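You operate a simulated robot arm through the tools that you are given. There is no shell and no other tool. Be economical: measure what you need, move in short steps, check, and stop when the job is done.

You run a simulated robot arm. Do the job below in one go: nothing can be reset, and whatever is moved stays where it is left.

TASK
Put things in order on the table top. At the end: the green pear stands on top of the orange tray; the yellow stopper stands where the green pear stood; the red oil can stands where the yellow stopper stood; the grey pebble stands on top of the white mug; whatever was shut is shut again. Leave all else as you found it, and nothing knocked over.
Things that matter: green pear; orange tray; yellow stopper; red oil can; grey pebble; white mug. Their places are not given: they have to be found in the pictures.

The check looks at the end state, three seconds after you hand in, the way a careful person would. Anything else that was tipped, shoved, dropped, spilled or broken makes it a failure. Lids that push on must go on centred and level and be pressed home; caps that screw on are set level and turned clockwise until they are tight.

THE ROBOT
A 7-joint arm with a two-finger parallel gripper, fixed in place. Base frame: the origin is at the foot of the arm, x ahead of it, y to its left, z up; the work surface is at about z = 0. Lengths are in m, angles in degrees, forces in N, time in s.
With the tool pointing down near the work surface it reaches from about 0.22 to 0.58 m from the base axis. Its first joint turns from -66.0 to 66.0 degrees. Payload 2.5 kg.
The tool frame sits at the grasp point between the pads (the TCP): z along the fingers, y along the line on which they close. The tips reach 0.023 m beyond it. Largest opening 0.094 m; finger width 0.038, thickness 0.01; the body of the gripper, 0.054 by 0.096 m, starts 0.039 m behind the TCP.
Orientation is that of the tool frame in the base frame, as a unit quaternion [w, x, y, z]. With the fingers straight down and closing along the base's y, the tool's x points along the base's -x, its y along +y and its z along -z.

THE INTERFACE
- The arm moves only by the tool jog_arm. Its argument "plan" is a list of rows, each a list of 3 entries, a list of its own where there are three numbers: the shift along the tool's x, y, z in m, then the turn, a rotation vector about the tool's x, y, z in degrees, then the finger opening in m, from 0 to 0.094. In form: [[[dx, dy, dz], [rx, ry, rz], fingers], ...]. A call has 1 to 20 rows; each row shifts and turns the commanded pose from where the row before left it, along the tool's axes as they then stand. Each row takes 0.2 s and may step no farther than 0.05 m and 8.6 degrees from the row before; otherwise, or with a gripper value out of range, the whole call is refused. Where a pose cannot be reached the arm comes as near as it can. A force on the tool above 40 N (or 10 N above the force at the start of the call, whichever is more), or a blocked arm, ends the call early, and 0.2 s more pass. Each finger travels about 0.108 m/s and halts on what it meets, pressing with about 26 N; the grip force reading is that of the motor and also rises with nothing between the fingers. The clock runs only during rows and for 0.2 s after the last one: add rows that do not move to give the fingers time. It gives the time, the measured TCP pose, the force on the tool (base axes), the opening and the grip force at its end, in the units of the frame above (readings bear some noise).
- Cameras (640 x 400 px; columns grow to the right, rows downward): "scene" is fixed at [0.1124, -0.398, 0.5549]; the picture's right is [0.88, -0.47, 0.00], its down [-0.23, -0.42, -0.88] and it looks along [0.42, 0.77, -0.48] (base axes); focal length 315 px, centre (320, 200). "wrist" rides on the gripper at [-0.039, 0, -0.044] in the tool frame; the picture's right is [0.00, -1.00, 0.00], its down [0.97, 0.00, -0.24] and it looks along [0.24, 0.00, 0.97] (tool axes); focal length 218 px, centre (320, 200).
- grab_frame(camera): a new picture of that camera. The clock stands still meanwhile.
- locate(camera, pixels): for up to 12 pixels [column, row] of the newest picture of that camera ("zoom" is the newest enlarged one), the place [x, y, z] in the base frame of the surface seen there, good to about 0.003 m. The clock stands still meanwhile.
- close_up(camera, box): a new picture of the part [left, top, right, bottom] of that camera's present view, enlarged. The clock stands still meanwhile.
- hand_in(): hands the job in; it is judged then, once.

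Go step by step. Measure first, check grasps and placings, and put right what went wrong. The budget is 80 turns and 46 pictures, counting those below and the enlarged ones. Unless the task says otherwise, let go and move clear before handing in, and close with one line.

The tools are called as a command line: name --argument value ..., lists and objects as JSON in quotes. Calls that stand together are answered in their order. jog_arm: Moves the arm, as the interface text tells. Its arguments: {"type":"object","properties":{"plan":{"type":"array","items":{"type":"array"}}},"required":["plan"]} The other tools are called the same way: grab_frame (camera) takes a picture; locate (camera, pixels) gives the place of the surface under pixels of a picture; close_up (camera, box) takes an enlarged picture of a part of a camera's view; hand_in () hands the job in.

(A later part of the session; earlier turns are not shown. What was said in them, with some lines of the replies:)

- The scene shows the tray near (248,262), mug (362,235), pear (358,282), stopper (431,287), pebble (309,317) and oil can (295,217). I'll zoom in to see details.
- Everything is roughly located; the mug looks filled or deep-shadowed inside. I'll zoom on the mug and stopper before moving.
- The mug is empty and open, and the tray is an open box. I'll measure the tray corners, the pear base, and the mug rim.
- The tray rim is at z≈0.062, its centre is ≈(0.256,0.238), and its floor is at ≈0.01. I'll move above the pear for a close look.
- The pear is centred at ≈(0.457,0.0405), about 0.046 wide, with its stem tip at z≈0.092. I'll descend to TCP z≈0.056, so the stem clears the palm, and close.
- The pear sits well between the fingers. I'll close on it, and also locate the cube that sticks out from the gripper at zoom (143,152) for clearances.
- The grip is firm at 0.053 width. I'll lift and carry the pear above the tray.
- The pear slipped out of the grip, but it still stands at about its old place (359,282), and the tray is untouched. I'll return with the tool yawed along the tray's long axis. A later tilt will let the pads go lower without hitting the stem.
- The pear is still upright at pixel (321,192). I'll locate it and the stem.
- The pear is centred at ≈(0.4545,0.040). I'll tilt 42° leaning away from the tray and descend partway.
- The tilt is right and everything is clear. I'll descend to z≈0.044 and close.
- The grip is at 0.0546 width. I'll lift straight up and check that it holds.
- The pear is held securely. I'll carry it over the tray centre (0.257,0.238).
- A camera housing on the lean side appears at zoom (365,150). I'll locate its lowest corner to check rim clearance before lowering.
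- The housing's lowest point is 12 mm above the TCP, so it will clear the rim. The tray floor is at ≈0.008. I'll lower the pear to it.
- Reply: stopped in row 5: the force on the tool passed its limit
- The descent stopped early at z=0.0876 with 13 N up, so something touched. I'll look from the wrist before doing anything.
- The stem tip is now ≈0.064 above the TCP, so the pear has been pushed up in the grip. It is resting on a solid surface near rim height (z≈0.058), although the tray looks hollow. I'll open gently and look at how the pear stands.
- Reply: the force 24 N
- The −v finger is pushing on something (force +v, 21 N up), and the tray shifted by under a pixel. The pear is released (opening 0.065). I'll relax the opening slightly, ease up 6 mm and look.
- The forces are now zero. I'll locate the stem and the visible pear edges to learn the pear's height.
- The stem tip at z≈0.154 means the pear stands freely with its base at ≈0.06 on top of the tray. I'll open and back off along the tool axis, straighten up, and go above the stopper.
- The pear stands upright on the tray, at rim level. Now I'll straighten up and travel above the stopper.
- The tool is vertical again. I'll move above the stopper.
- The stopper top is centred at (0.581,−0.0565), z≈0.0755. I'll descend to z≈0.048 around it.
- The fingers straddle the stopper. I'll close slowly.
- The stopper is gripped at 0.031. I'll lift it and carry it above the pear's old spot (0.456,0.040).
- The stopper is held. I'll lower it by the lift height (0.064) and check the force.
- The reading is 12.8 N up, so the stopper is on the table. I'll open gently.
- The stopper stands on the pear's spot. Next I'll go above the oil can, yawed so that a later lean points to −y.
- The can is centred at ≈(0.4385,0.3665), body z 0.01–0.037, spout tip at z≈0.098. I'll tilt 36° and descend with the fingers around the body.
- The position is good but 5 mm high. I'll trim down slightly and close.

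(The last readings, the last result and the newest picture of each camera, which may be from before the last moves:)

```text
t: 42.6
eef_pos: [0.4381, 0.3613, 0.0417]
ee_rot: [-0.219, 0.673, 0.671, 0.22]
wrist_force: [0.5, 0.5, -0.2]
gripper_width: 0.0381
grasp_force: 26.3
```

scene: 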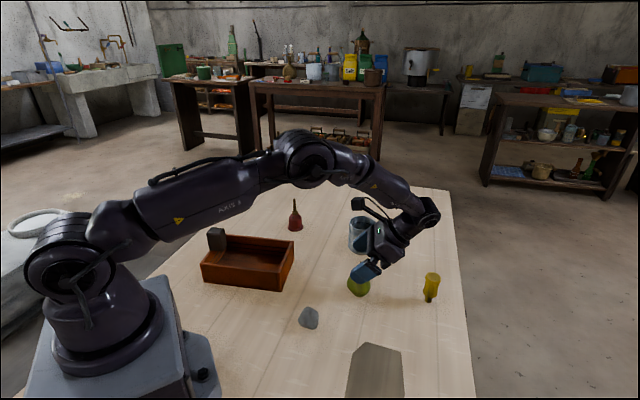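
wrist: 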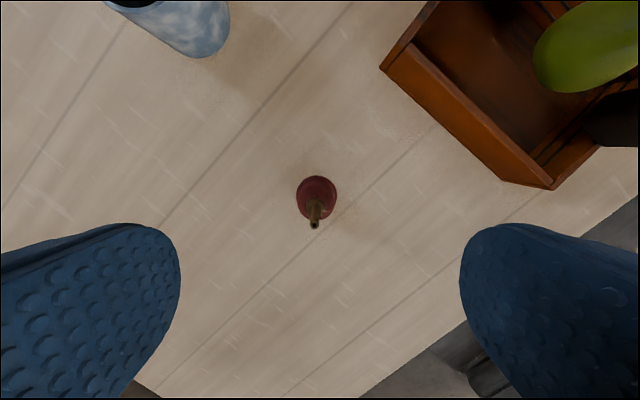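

The can is gripped at 0.038. I'll lift it, carry it halfway, and swing the lean toward the base for reach.

jog_arm --plan '[[[0.0059, 0, -0.0081], [0, 0, 0], 0.02], [[0.0176, 0, -0.0243], [0, 0, 0], 0.02], [[0.0235, 0, -0.0324], [0, 0, 0], 0.02], [[0.0235, 0, -0.0324], [0, 0, 0], 0.02], [[0, 0, 0], [0, 0, 0], 0.02], [[-0.0142, 0.0058, -0.0103], [0, 0, 0], 0.02], [[-0.0283, 0.0115, -0.0206], [0, 0, 0], 0.02], [[-0.0283, 0.0115, -0.0206], [0, 0, 0], 0.02], [[-0.0283, 0.0115, -0.0206], [0, 0, 0], 0.02], [[-0.0283, 0.0115, -0.0206], [0, 0, 0], 0.02], [[-0.0283, 0.0115, -0.0206], [0, 0, 0], 0.02], [[-0.0142, 0.0058, -0.0103], [0, 0, 0], 0.02], [[0, 0, 0], [-4.41, 0, 6.07], 0.02], [[0, 0, 0], [-4.41, 0, 6.07], 0.02], [[0, 0, 0], [-4.41, 0, 6.07], 0.02], [[0, 0, 0], [-4.41, 0, 6.07], 0.02], [[0, 0, 0], [-4.41, 0, 6.07], 0.02], [[0, 0, 0], [-4.41, 0, 6.07], 0.02], [[0, 0, 0], [0, 0, 0], 0.02]]'

grab_frame --camera "scene"

```text
t: 46.6
eef_pos: [0.5061, 0.1494, 0.1618]
ee_rot: [-0.118, 0.88, 0.361, 0.286]
wrist_force: [0.0, 0.0, -1.0]
gripper_width: 0.0382
grasp_force: 26.3
```

```text
12 pictures are left
```

scene: 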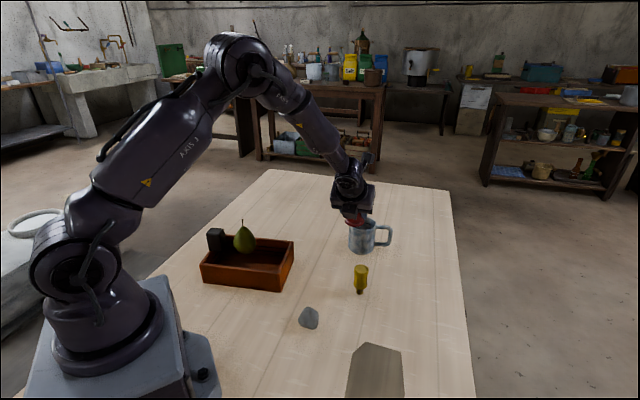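

The can is held and nothing is disturbed. I'll continue above the stopper's old spot.

jog_arm --plan '[[[-0.0065, 0.0165, -0.0047], [0, 0, 0], 0.02], [[-0.013, 0.033, -0.0095], [0, 0, 0], 0.02], [[-0.013, 0.033, -0.0095], [0, 0, 0], 0.02], [[-0.013, 0.033, -0.0095], [0, 0, 0], 0.02], [[-0.013, 0.033, -0.0095], [0, 0, 0], 0.02], [[-0.013, 0.033, -0.0095], [0, 0, 0], 0.02], [[-0.0065, 0.0165, -0.0047], [0, 0, 0], 0.02], [[0, 0, 0], [0, 0, 0], 0.02], [[0, 0, 0], [0, 0, 0], 0.02]]'

close_up --camera "scene" --box '[330, 180, 510, 310]'

```text
t: 48.6
eef_pos: [0.5795, -0.0577, 0.1635]
ee_rot: [-0.119, 0.878, 0.364, 0.286]
wrist_force: [0.3, 0.9, -0.2]
gripper_width: 0.0382
grasp_force: 25.6
```

```text
3.08 times, centred on (420, 245) of scene
```

zoom: 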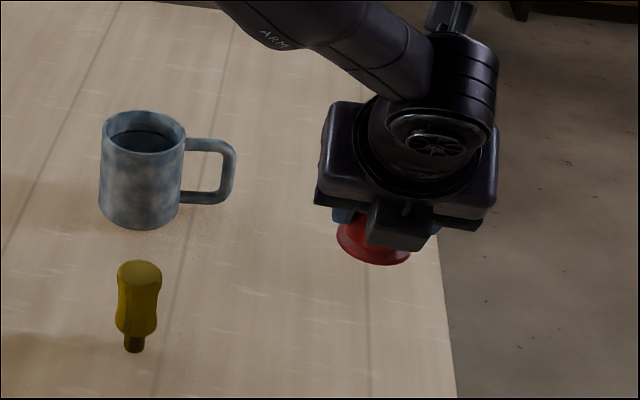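

It is over the target. I'll lower the can to the table.

jog_arm --plan '[[[-0.0166, -0.0012, 0.0216], [0, 0, 0], 0.02], [[-0.0166, 0, 0.0216], [0, 0, 0], 0.02], [[-0.0166, 0, 0.0216], [0, 0, 0], 0.02], [[-0.0135, 0, 0.0177], [0, 0, 0], 0.02], [[-0.006, 0, 0.0079], [0, 0, 0], 0.02], [[-0.003, 0, 0.0039], [0, 0, 0], 0.02], [[0, 0, 0], [0, 0, 0], 0.02], [[0, 0, 0], [0, 0, 0], 0.02]]'

close_up --camera "scene" --box '[370, 220, 490, 310]'

```text
t: 50.4
eef_pos: [0.5752, -0.0594, 0.0426]
ee_rot: [-0.117, 0.879, 0.362, 0.287]
wrist_force: [-0.9, -0.8, -0.5]
gripper_width: 0.0378
grasp_force: 26.1
```

```text
4.44 times, centred on (430, 265) of scene
```

zoom: 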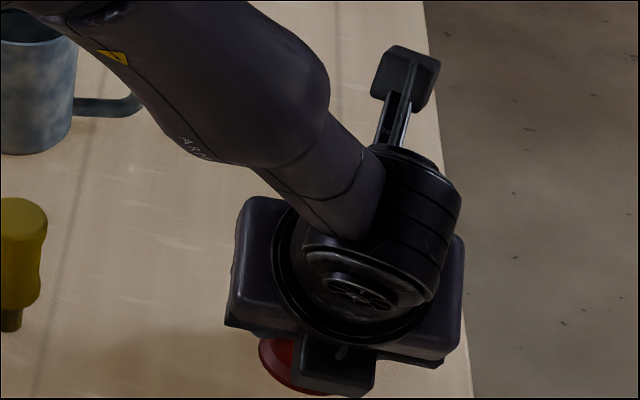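

There's no contact force yet. I'll nudge down in millimetre steps.

jog_arm --plan '[[[-0.0006, 0, 0.0008], [0, 0, 0], 0.02], [[0, 0, 0], [0, 0, 0], 0.02], [[0, 0, 0], [0, 0, 0], 0.02]]'

```text
t: 51.2
eef_pos: [0.5756, -0.0575, 0.0422]
ee_rot: [-0.118, 0.879, 0.362, 0.287]
wrist_force: [-0.6, 0.2, 1.5]
gripper_width: 0.0383
grasp_force: 26.1
```

jog_arm --plan '[[[-0.0008, 0, 0.0011], [0, 0, 0], 0.02], [[0, 0, 0], [0, 0, 0], 0.02], [[0, 0, 0], [0, 0, 0], 0.02]]'

```text
t: 52.0
eef_pos: [0.5759, -0.0595, 0.0412]
ee_rot: [-0.119, 0.878, 0.362, 0.288]
wrist_force: [-4.9, 1.2, 18.0]
gripper_width: 0.0382
grasp_force: 26.0
```

The reading is 18 N, so the can is on the table. I'll release and back off along the tool axis.

jog_arm --plan '[[[0.0004, 0, -0.0006], [0, 0, 0], 0.02], [[0, 0, 0], [0, 0, 0], 0.04], [[0, 0, 0], [0, 0, 0], 0.048], [[0, 0, 0], [0, 0, 0], 0.065], [[0, 0, 0], [0, 0, 0], 0.085], [[0, 0, -0.01], [0, 0, 0], 0.09], [[0, 0, -0.03], [0, 0, 0], 0.09], [[0, 0, -0.04], [0, 0, 0], 0.09], [[0, 0, -0.04], [0, 0, 0], 0.09], [[0, 0, -0.03], [0, 0, 0], 0.09], [[0, 0, 0], [0, -7.2, 0], 0.09], [[0, 0, 0], [0, -7.2, 0], 0.09], [[0, 0, 0], [0, -7.2, 0], 0.09], [[0, 0, 0], [0, -7.2, 0], 0.09], [[0, 0, 0], [0, -7.2, 0], 0.09], [[0, 0, 0], [0, 0, 0], 0.09]]'

grab_frame --camera "scene"

```text
t: 55.4
eef_pos: [0.5118, -0.1221, 0.1636]
ee_rot: [0.0, 0.925, 0.381, -0.001]
wrist_force: [-0.9, 0.7, 0.6]
gripper_width: 0.0901
grasp_force: 0.0
```

```text
9 pictures are left
```

scene: 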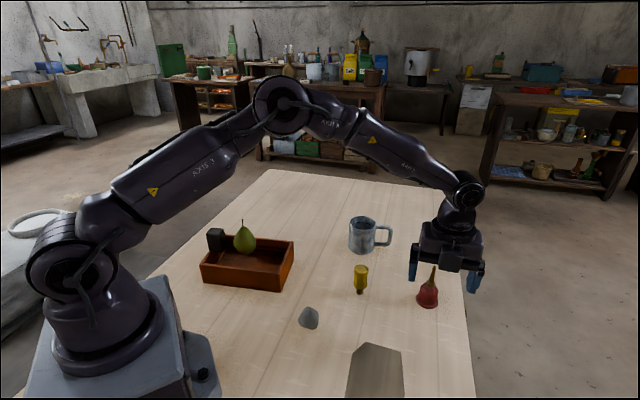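

The can stands at (428,293), and all is upright. I'll turn the wrist back to zero yaw.

jog_arm --plan '[[[0, 0, 0], [0, 0, -8.44], 0.09], [[0, 0, 0], [0, 0, -8.44], 0.09], [[0, 0, 0], [0, 0, -8.44], 0.09], [[0, 0, 0], [0, 0, -8.44], 0.09], [[0, 0, 0], [0, 0, -8.44], 0.09], [[0, 0, 0], [0, 0, -8.44], 0.09], [[0, 0, 0], [0, 0, -8.44], 0.09], [[0, 0, 0], [0, 0, -8.44], 0.09], [[0, 0, 0], [0, 0, -8.44], 0.09], [[0, 0, 0], [0, 0, -8.44], 0.09], [[0, 0, 0], [0, 0, -8.44], 0.09], [[0, 0, 0], [0, 0, -8.44], 0.09], [[0, 0, 0], [0, 0, -8.44], 0.09], [[0, 0, 0], [0, 0, -8.44], 0.09], [[0, 0, 0], [0, 0, -8.44], 0.09], [[0, 0, 0], [0, 0, -8.44], 0.09], [[0, 0, 0], [0, 0, 0], 0.09]]'

locate --camera "scene" --pixels '[[428, 290], [428, 303], [361, 282], [361, 268], [309, 316], [244, 240], [428, 297]]'

```text
t: 59.0
eef_pos: [0.5127, -0.12, 0.163]
ee_rot: [0.0, -0.001, 1.0, 0.001]
wrist_force: [0.3, -0.4, 0.6]
gripper_width: 0.0901
grasp_force: 0.0
```

```text
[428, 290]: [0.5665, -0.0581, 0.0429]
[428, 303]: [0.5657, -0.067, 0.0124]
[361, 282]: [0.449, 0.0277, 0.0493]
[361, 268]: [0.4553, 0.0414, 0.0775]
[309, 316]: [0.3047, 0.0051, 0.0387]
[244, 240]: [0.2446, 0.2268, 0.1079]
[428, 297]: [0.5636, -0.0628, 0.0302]
```

The can's axis is ≈(0.579,−0.052), matching the old stopper spot. Next I'll go above the pebble.

jog_arm --plan '[[[0.0163, 0.0111, 0], [0, 0, 0], 0.09], [[0.0325, 0.0222, 0], [0, 0, 0], 0.09], [[0.0325, 0.0222, 0], [0, 0, 0], 0.09], [[0.0325, 0.0222, 0], [0, 0, 0], 0.09], [[0.0325, 0.0222, 0], [0, 0, 0], 0.09], [[0.0325, 0.0222, 0], [0, 0, 0], 0.09], [[0.0163, 0.0111, 0], [0, 0, 0], 0.09], [[0, 0, 0], [0, 0, 0], 0.09], [[0, 0, 0], [0, 0, 0], 0.09]]'

grab_frame --camera "wrist"

```text
t: 61.0
eef_pos: [0.3174, 0.0108, 0.1616]
ee_rot: [0.001, 0.002, 1.0, 0.001]
wrist_force: [-0.1, 0.1, 0.0]
gripper_width: 0.0899
grasp_force: 0.1
```

```text
8 pictures are left
```

wrist: 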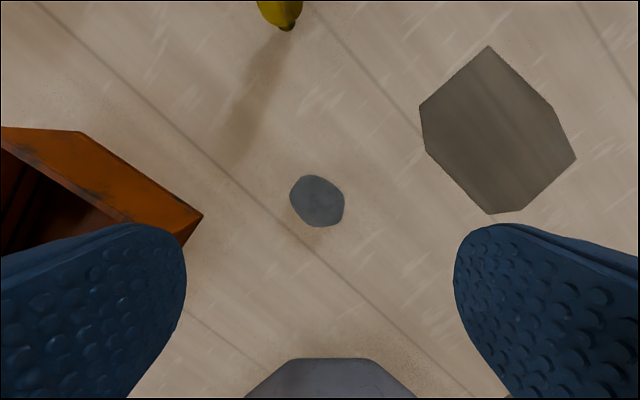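

The pebble is at (317,201), clear of the tray for both fingers. I'll locate its outline.

locate --camera "wrist" --pixels '[[292, 198], [342, 205], [317, 178], [320, 224], [317, 200], [305, 190], [330, 215]]'

```text
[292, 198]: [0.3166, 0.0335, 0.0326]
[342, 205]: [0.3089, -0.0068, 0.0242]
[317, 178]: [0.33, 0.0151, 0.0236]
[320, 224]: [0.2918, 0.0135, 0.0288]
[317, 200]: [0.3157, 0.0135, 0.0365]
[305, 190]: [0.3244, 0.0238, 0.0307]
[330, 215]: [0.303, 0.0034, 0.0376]
```

The pebble centre is ≈(0.312,0.0133), about 0.042 wide and 0.038 tall. I'll descend to z=0.027 and grip.

jog_arm --plan '[[[0.0054, 0.0025, 0.04], [0, 0, 0], 0.09], [[0, 0, 0.04], [0, 0, 0], 0.09], [[0, 0, 0.03], [0, 0, 0], 0.09], [[0, 0, 0.016], [0, 0, 0], 0.09], [[0, 0, 0.0085], [0, 0, 0], 0.09], [[0, 0, 0], [0, 0, 0], 0.09], [[0, 0, 0], [0, 0, 0], 0.065], [[0, 0, 0], [0, 0, 0], 0.05], [[0, 0, 0], [0, 0, 0], 0.035], [[0, 0, 0], [0, 0, 0], 0.02], [[0, 0, 0], [0, 0, 0], 0.02]]'

```text
t: 63.4
eef_pos: [0.3125, 0.0144, 0.0281]
ee_rot: [0.001, 0.002, 1.0, 0.001]
wrist_force: [0.2, 0.2, 0.2]
gripper_width: 0.0431
grasp_force: 25.5
```

The pebble is gripped at 0.043. I'll lift it, and meanwhile measure the mug rim from the scene camera.

jog_arm --plan '[[[0, 0, -0.01], [0, 0, 0], 0.02], [[0, 0, -0.03], [0, 0, 0], 0.02], [[0, 0, -0.04], [0, 0, 0], 0.02], [[0, 0, -0.04], [0, 0, 0], 0.02], [[0, 0, -0.03], [0, 0, 0], 0.02], [[0, 0, 0], [0, 0, 0], 0.02]]'

close_up --camera "scene" --box '[330, 205, 410, 265]'

```text
t: 64.8
eef_pos: [0.3129, 0.0159, 0.1791]
ee_rot: [-0.001, 0.002, 1.0, 0.0]
wrist_force: [0.7, 0.0, -1.1]
gripper_width: 0.0432
grasp_force: 25.6
```

```text
6.67 times, centred on (370, 235) of scene
```

zoom: 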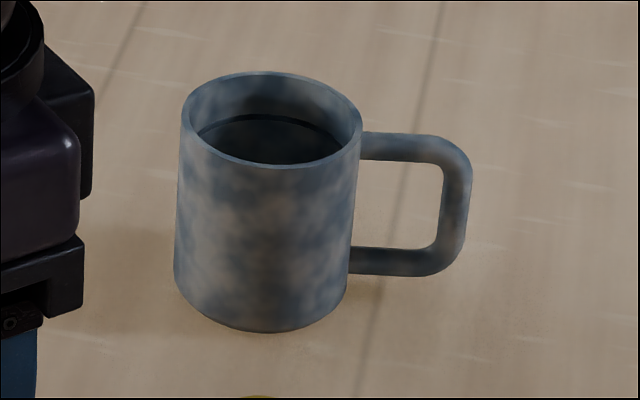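

locate --camera "zoom" --pixels '[[183, 115], [359, 125], [280, 74], [262, 166], [200, 90], [340, 90], [215, 150], [340, 155], [270, 145], [460, 180]]'

```text
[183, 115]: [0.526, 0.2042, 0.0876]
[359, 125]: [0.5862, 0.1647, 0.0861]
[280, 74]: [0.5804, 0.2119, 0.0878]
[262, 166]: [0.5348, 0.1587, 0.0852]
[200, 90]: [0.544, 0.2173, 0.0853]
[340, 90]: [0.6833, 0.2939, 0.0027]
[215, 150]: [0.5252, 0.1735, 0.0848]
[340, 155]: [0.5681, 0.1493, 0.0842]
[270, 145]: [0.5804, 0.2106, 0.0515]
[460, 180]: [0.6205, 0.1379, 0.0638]
```

The mug rim centre is ≈(0.557,0.185), z≈0.086. I'll carry the pebble above it.

jog_arm --plan '[[[-0.0174, 0.0121, 0], [0, 0, 0], 0.02], [[-0.0349, 0.0241, 0], [0, 0, 0], 0.02], [[-0.0349, 0.0241, 0], [0, 0, 0], 0.02], [[-0.0349, 0.0241, 0], [0, 0, 0], 0.02], [[-0.0349, 0.0241, 0], [0, 0, 0], 0.02], [[-0.0349, 0.0241, 0], [0, 0, 0], 0.02], [[-0.0349, 0.0241, 0], [0, 0, 0], 0.02], [[-0.0174, 0.0121, 0], [0, 0, 0], 0.02], [[0, 0, 0], [0, 0, 0], 0.02], [[0, 0, 0], [0, 0, 0], 0.02]]'

close_up --camera "scene" --box '[310, 180, 430, 270]'

```text
t: 67.0
eef_pos: [0.5576, 0.1809, 0.179]
ee_rot: [0.001, 0.001, 1.0, 0.001]
wrist_force: [-0.4, -1.2, -1.9]
gripper_width: 0.0428
grasp_force: 25.9
```

```text
4.44 times, centred on (370, 225) of scene
```

zoom: 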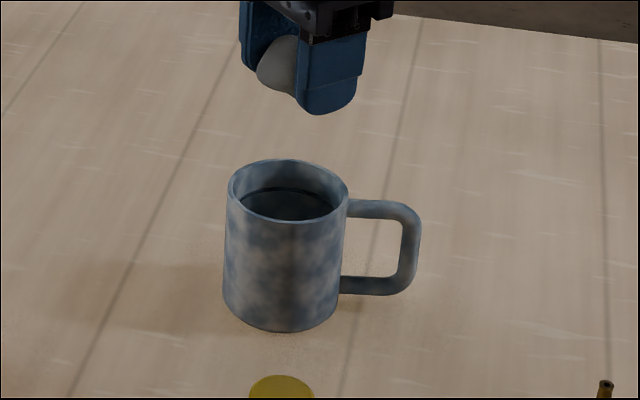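

It is over the mug, needing a trim of +4 mm in y. I'll lower to just above the rim.

jog_arm --plan '[[[0, 0.003, 0.02], [0, 0, 0], 0.02], [[0, 0, 0.025], [0, 0, 0], 0.02], [[0, 0, 0.014], [0, 0, 0], 0.02], [[0, 0, 0.002], [0, 0, 0], 0.02], [[0, 0, 0], [0, 0, 0], 0.02]]'

```text
t: 68.2
eef_pos: [0.5569, 0.185, 0.1178]
ee_rot: [0.001, 0.001, 1.0, 0.002]
wrist_force: [-0.6, 0.1, -1.4]
gripper_width: 0.0429
grasp_force: 26.3
```

Free at 0.118. I'll step down a few millimetres and watch the force.

jog_arm --plan '[[[0, 0, 0.0015], [0, 0, 0], 0.02], [[0, 0, 0.0015], [0, 0, 0], 0.02], [[0, 0, 0], [0, 0, 0], 0.02], [[0, 0, 0], [0, 0, 0], 0.02]]'

```text
t: 69.2
eef_pos: [0.5571, 0.1853, 0.1148]
ee_rot: [0.001, 0.002, 1.0, 0.001]
wrist_force: [-0.6, -0.6, -2.0]
gripper_width: 0.0432
grasp_force: 26.0
```

jog_arm --plan '[[[0, 0, 0.0015], [0, 0, 0], 0.02], [[0, 0, 0.0012], [0, 0, 0], 0.02], [[0, 0, 0], [0, 0, 0], 0.02], [[0, 0, 0], [0, 0, 0], 0.02]]'

```text
t: 70.2
eef_pos: [0.5587, 0.1851, 0.1133]
ee_rot: [0.002, 0.002, 1.0, 0.002]
wrist_force: [-5.3, -1.5, 20.3]
gripper_width: 0.0431
grasp_force: 25.9
```

Contact at z=0.113 (20 N) puts the pebble bottom at ≈0.085, so it is resting on the mug's top. I'll ease off, release and go straight up.

jog_arm --plan '[[[0, 0, -0.0008], [0, 0, 0], 0.02], [[0, 0, 0], [0, 0, 0], 0.045], [[0, 0, 0], [0, 0, 0], 0.052], [[0, 0, 0], [0, 0, 0], 0.065], [[0, 0, 0], [0, 0, 0], 0.08], [[0, 0, -0.02], [0, 0, 0], 0.085], [[0, 0, -0.04], [0, 0, 0], 0.085], [[0, 0, -0.04], [0, 0, 0], 0.085], [[0, 0, -0.04], [0, 0, 0], 0.085], [[0, 0, 0], [0, 0, 0], 0.085]]'

grab_frame --camera "scene"

close_up --camera "scene" --box '[190, 180, 470, 330]'

```text
t: 72.4
eef_pos: [0.5548, 0.1842, 0.2503]
ee_rot: [0.001, 0.001, 1.0, 0.001]
wrist_force: [-0.6, -0.1, 0.9]
gripper_width: 0.0851
grasp_force: 0.0
```

```text
5 pictures are left
```

scene: 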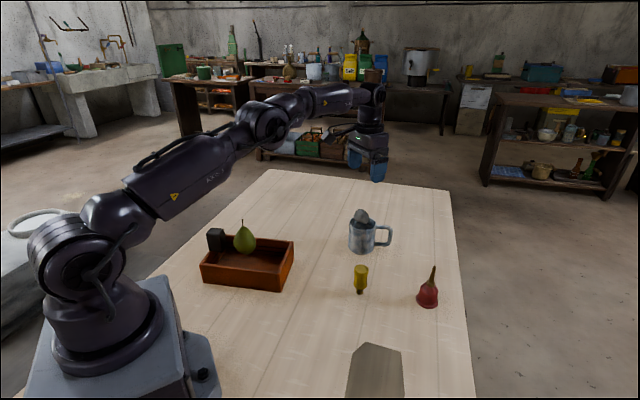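

```text
2.29 times, centred on (330, 255) of scene
```

zoom: 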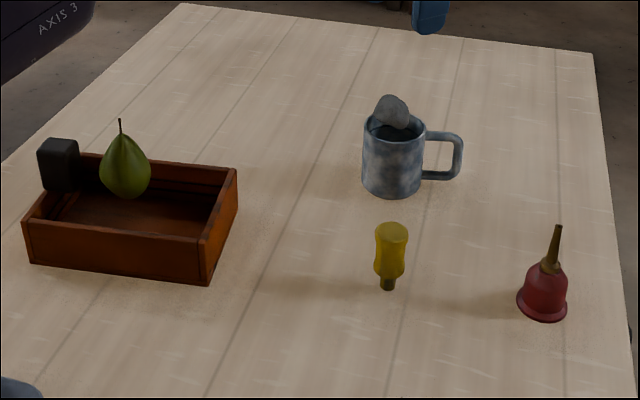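

All goals are visible: pear upright on the tray, stopper on the pear's old spot, can on the stopper's old spot, and pebble resting on the mug (362,217). The gripper is clear, so I'm handing in.

hand_in

```text
The job is handed in.
```

I handed the job in with all four things in their places and upright; the pear slipped once before I got it onto the tray, and setting it down may have nudged the tray by about 1 mm.
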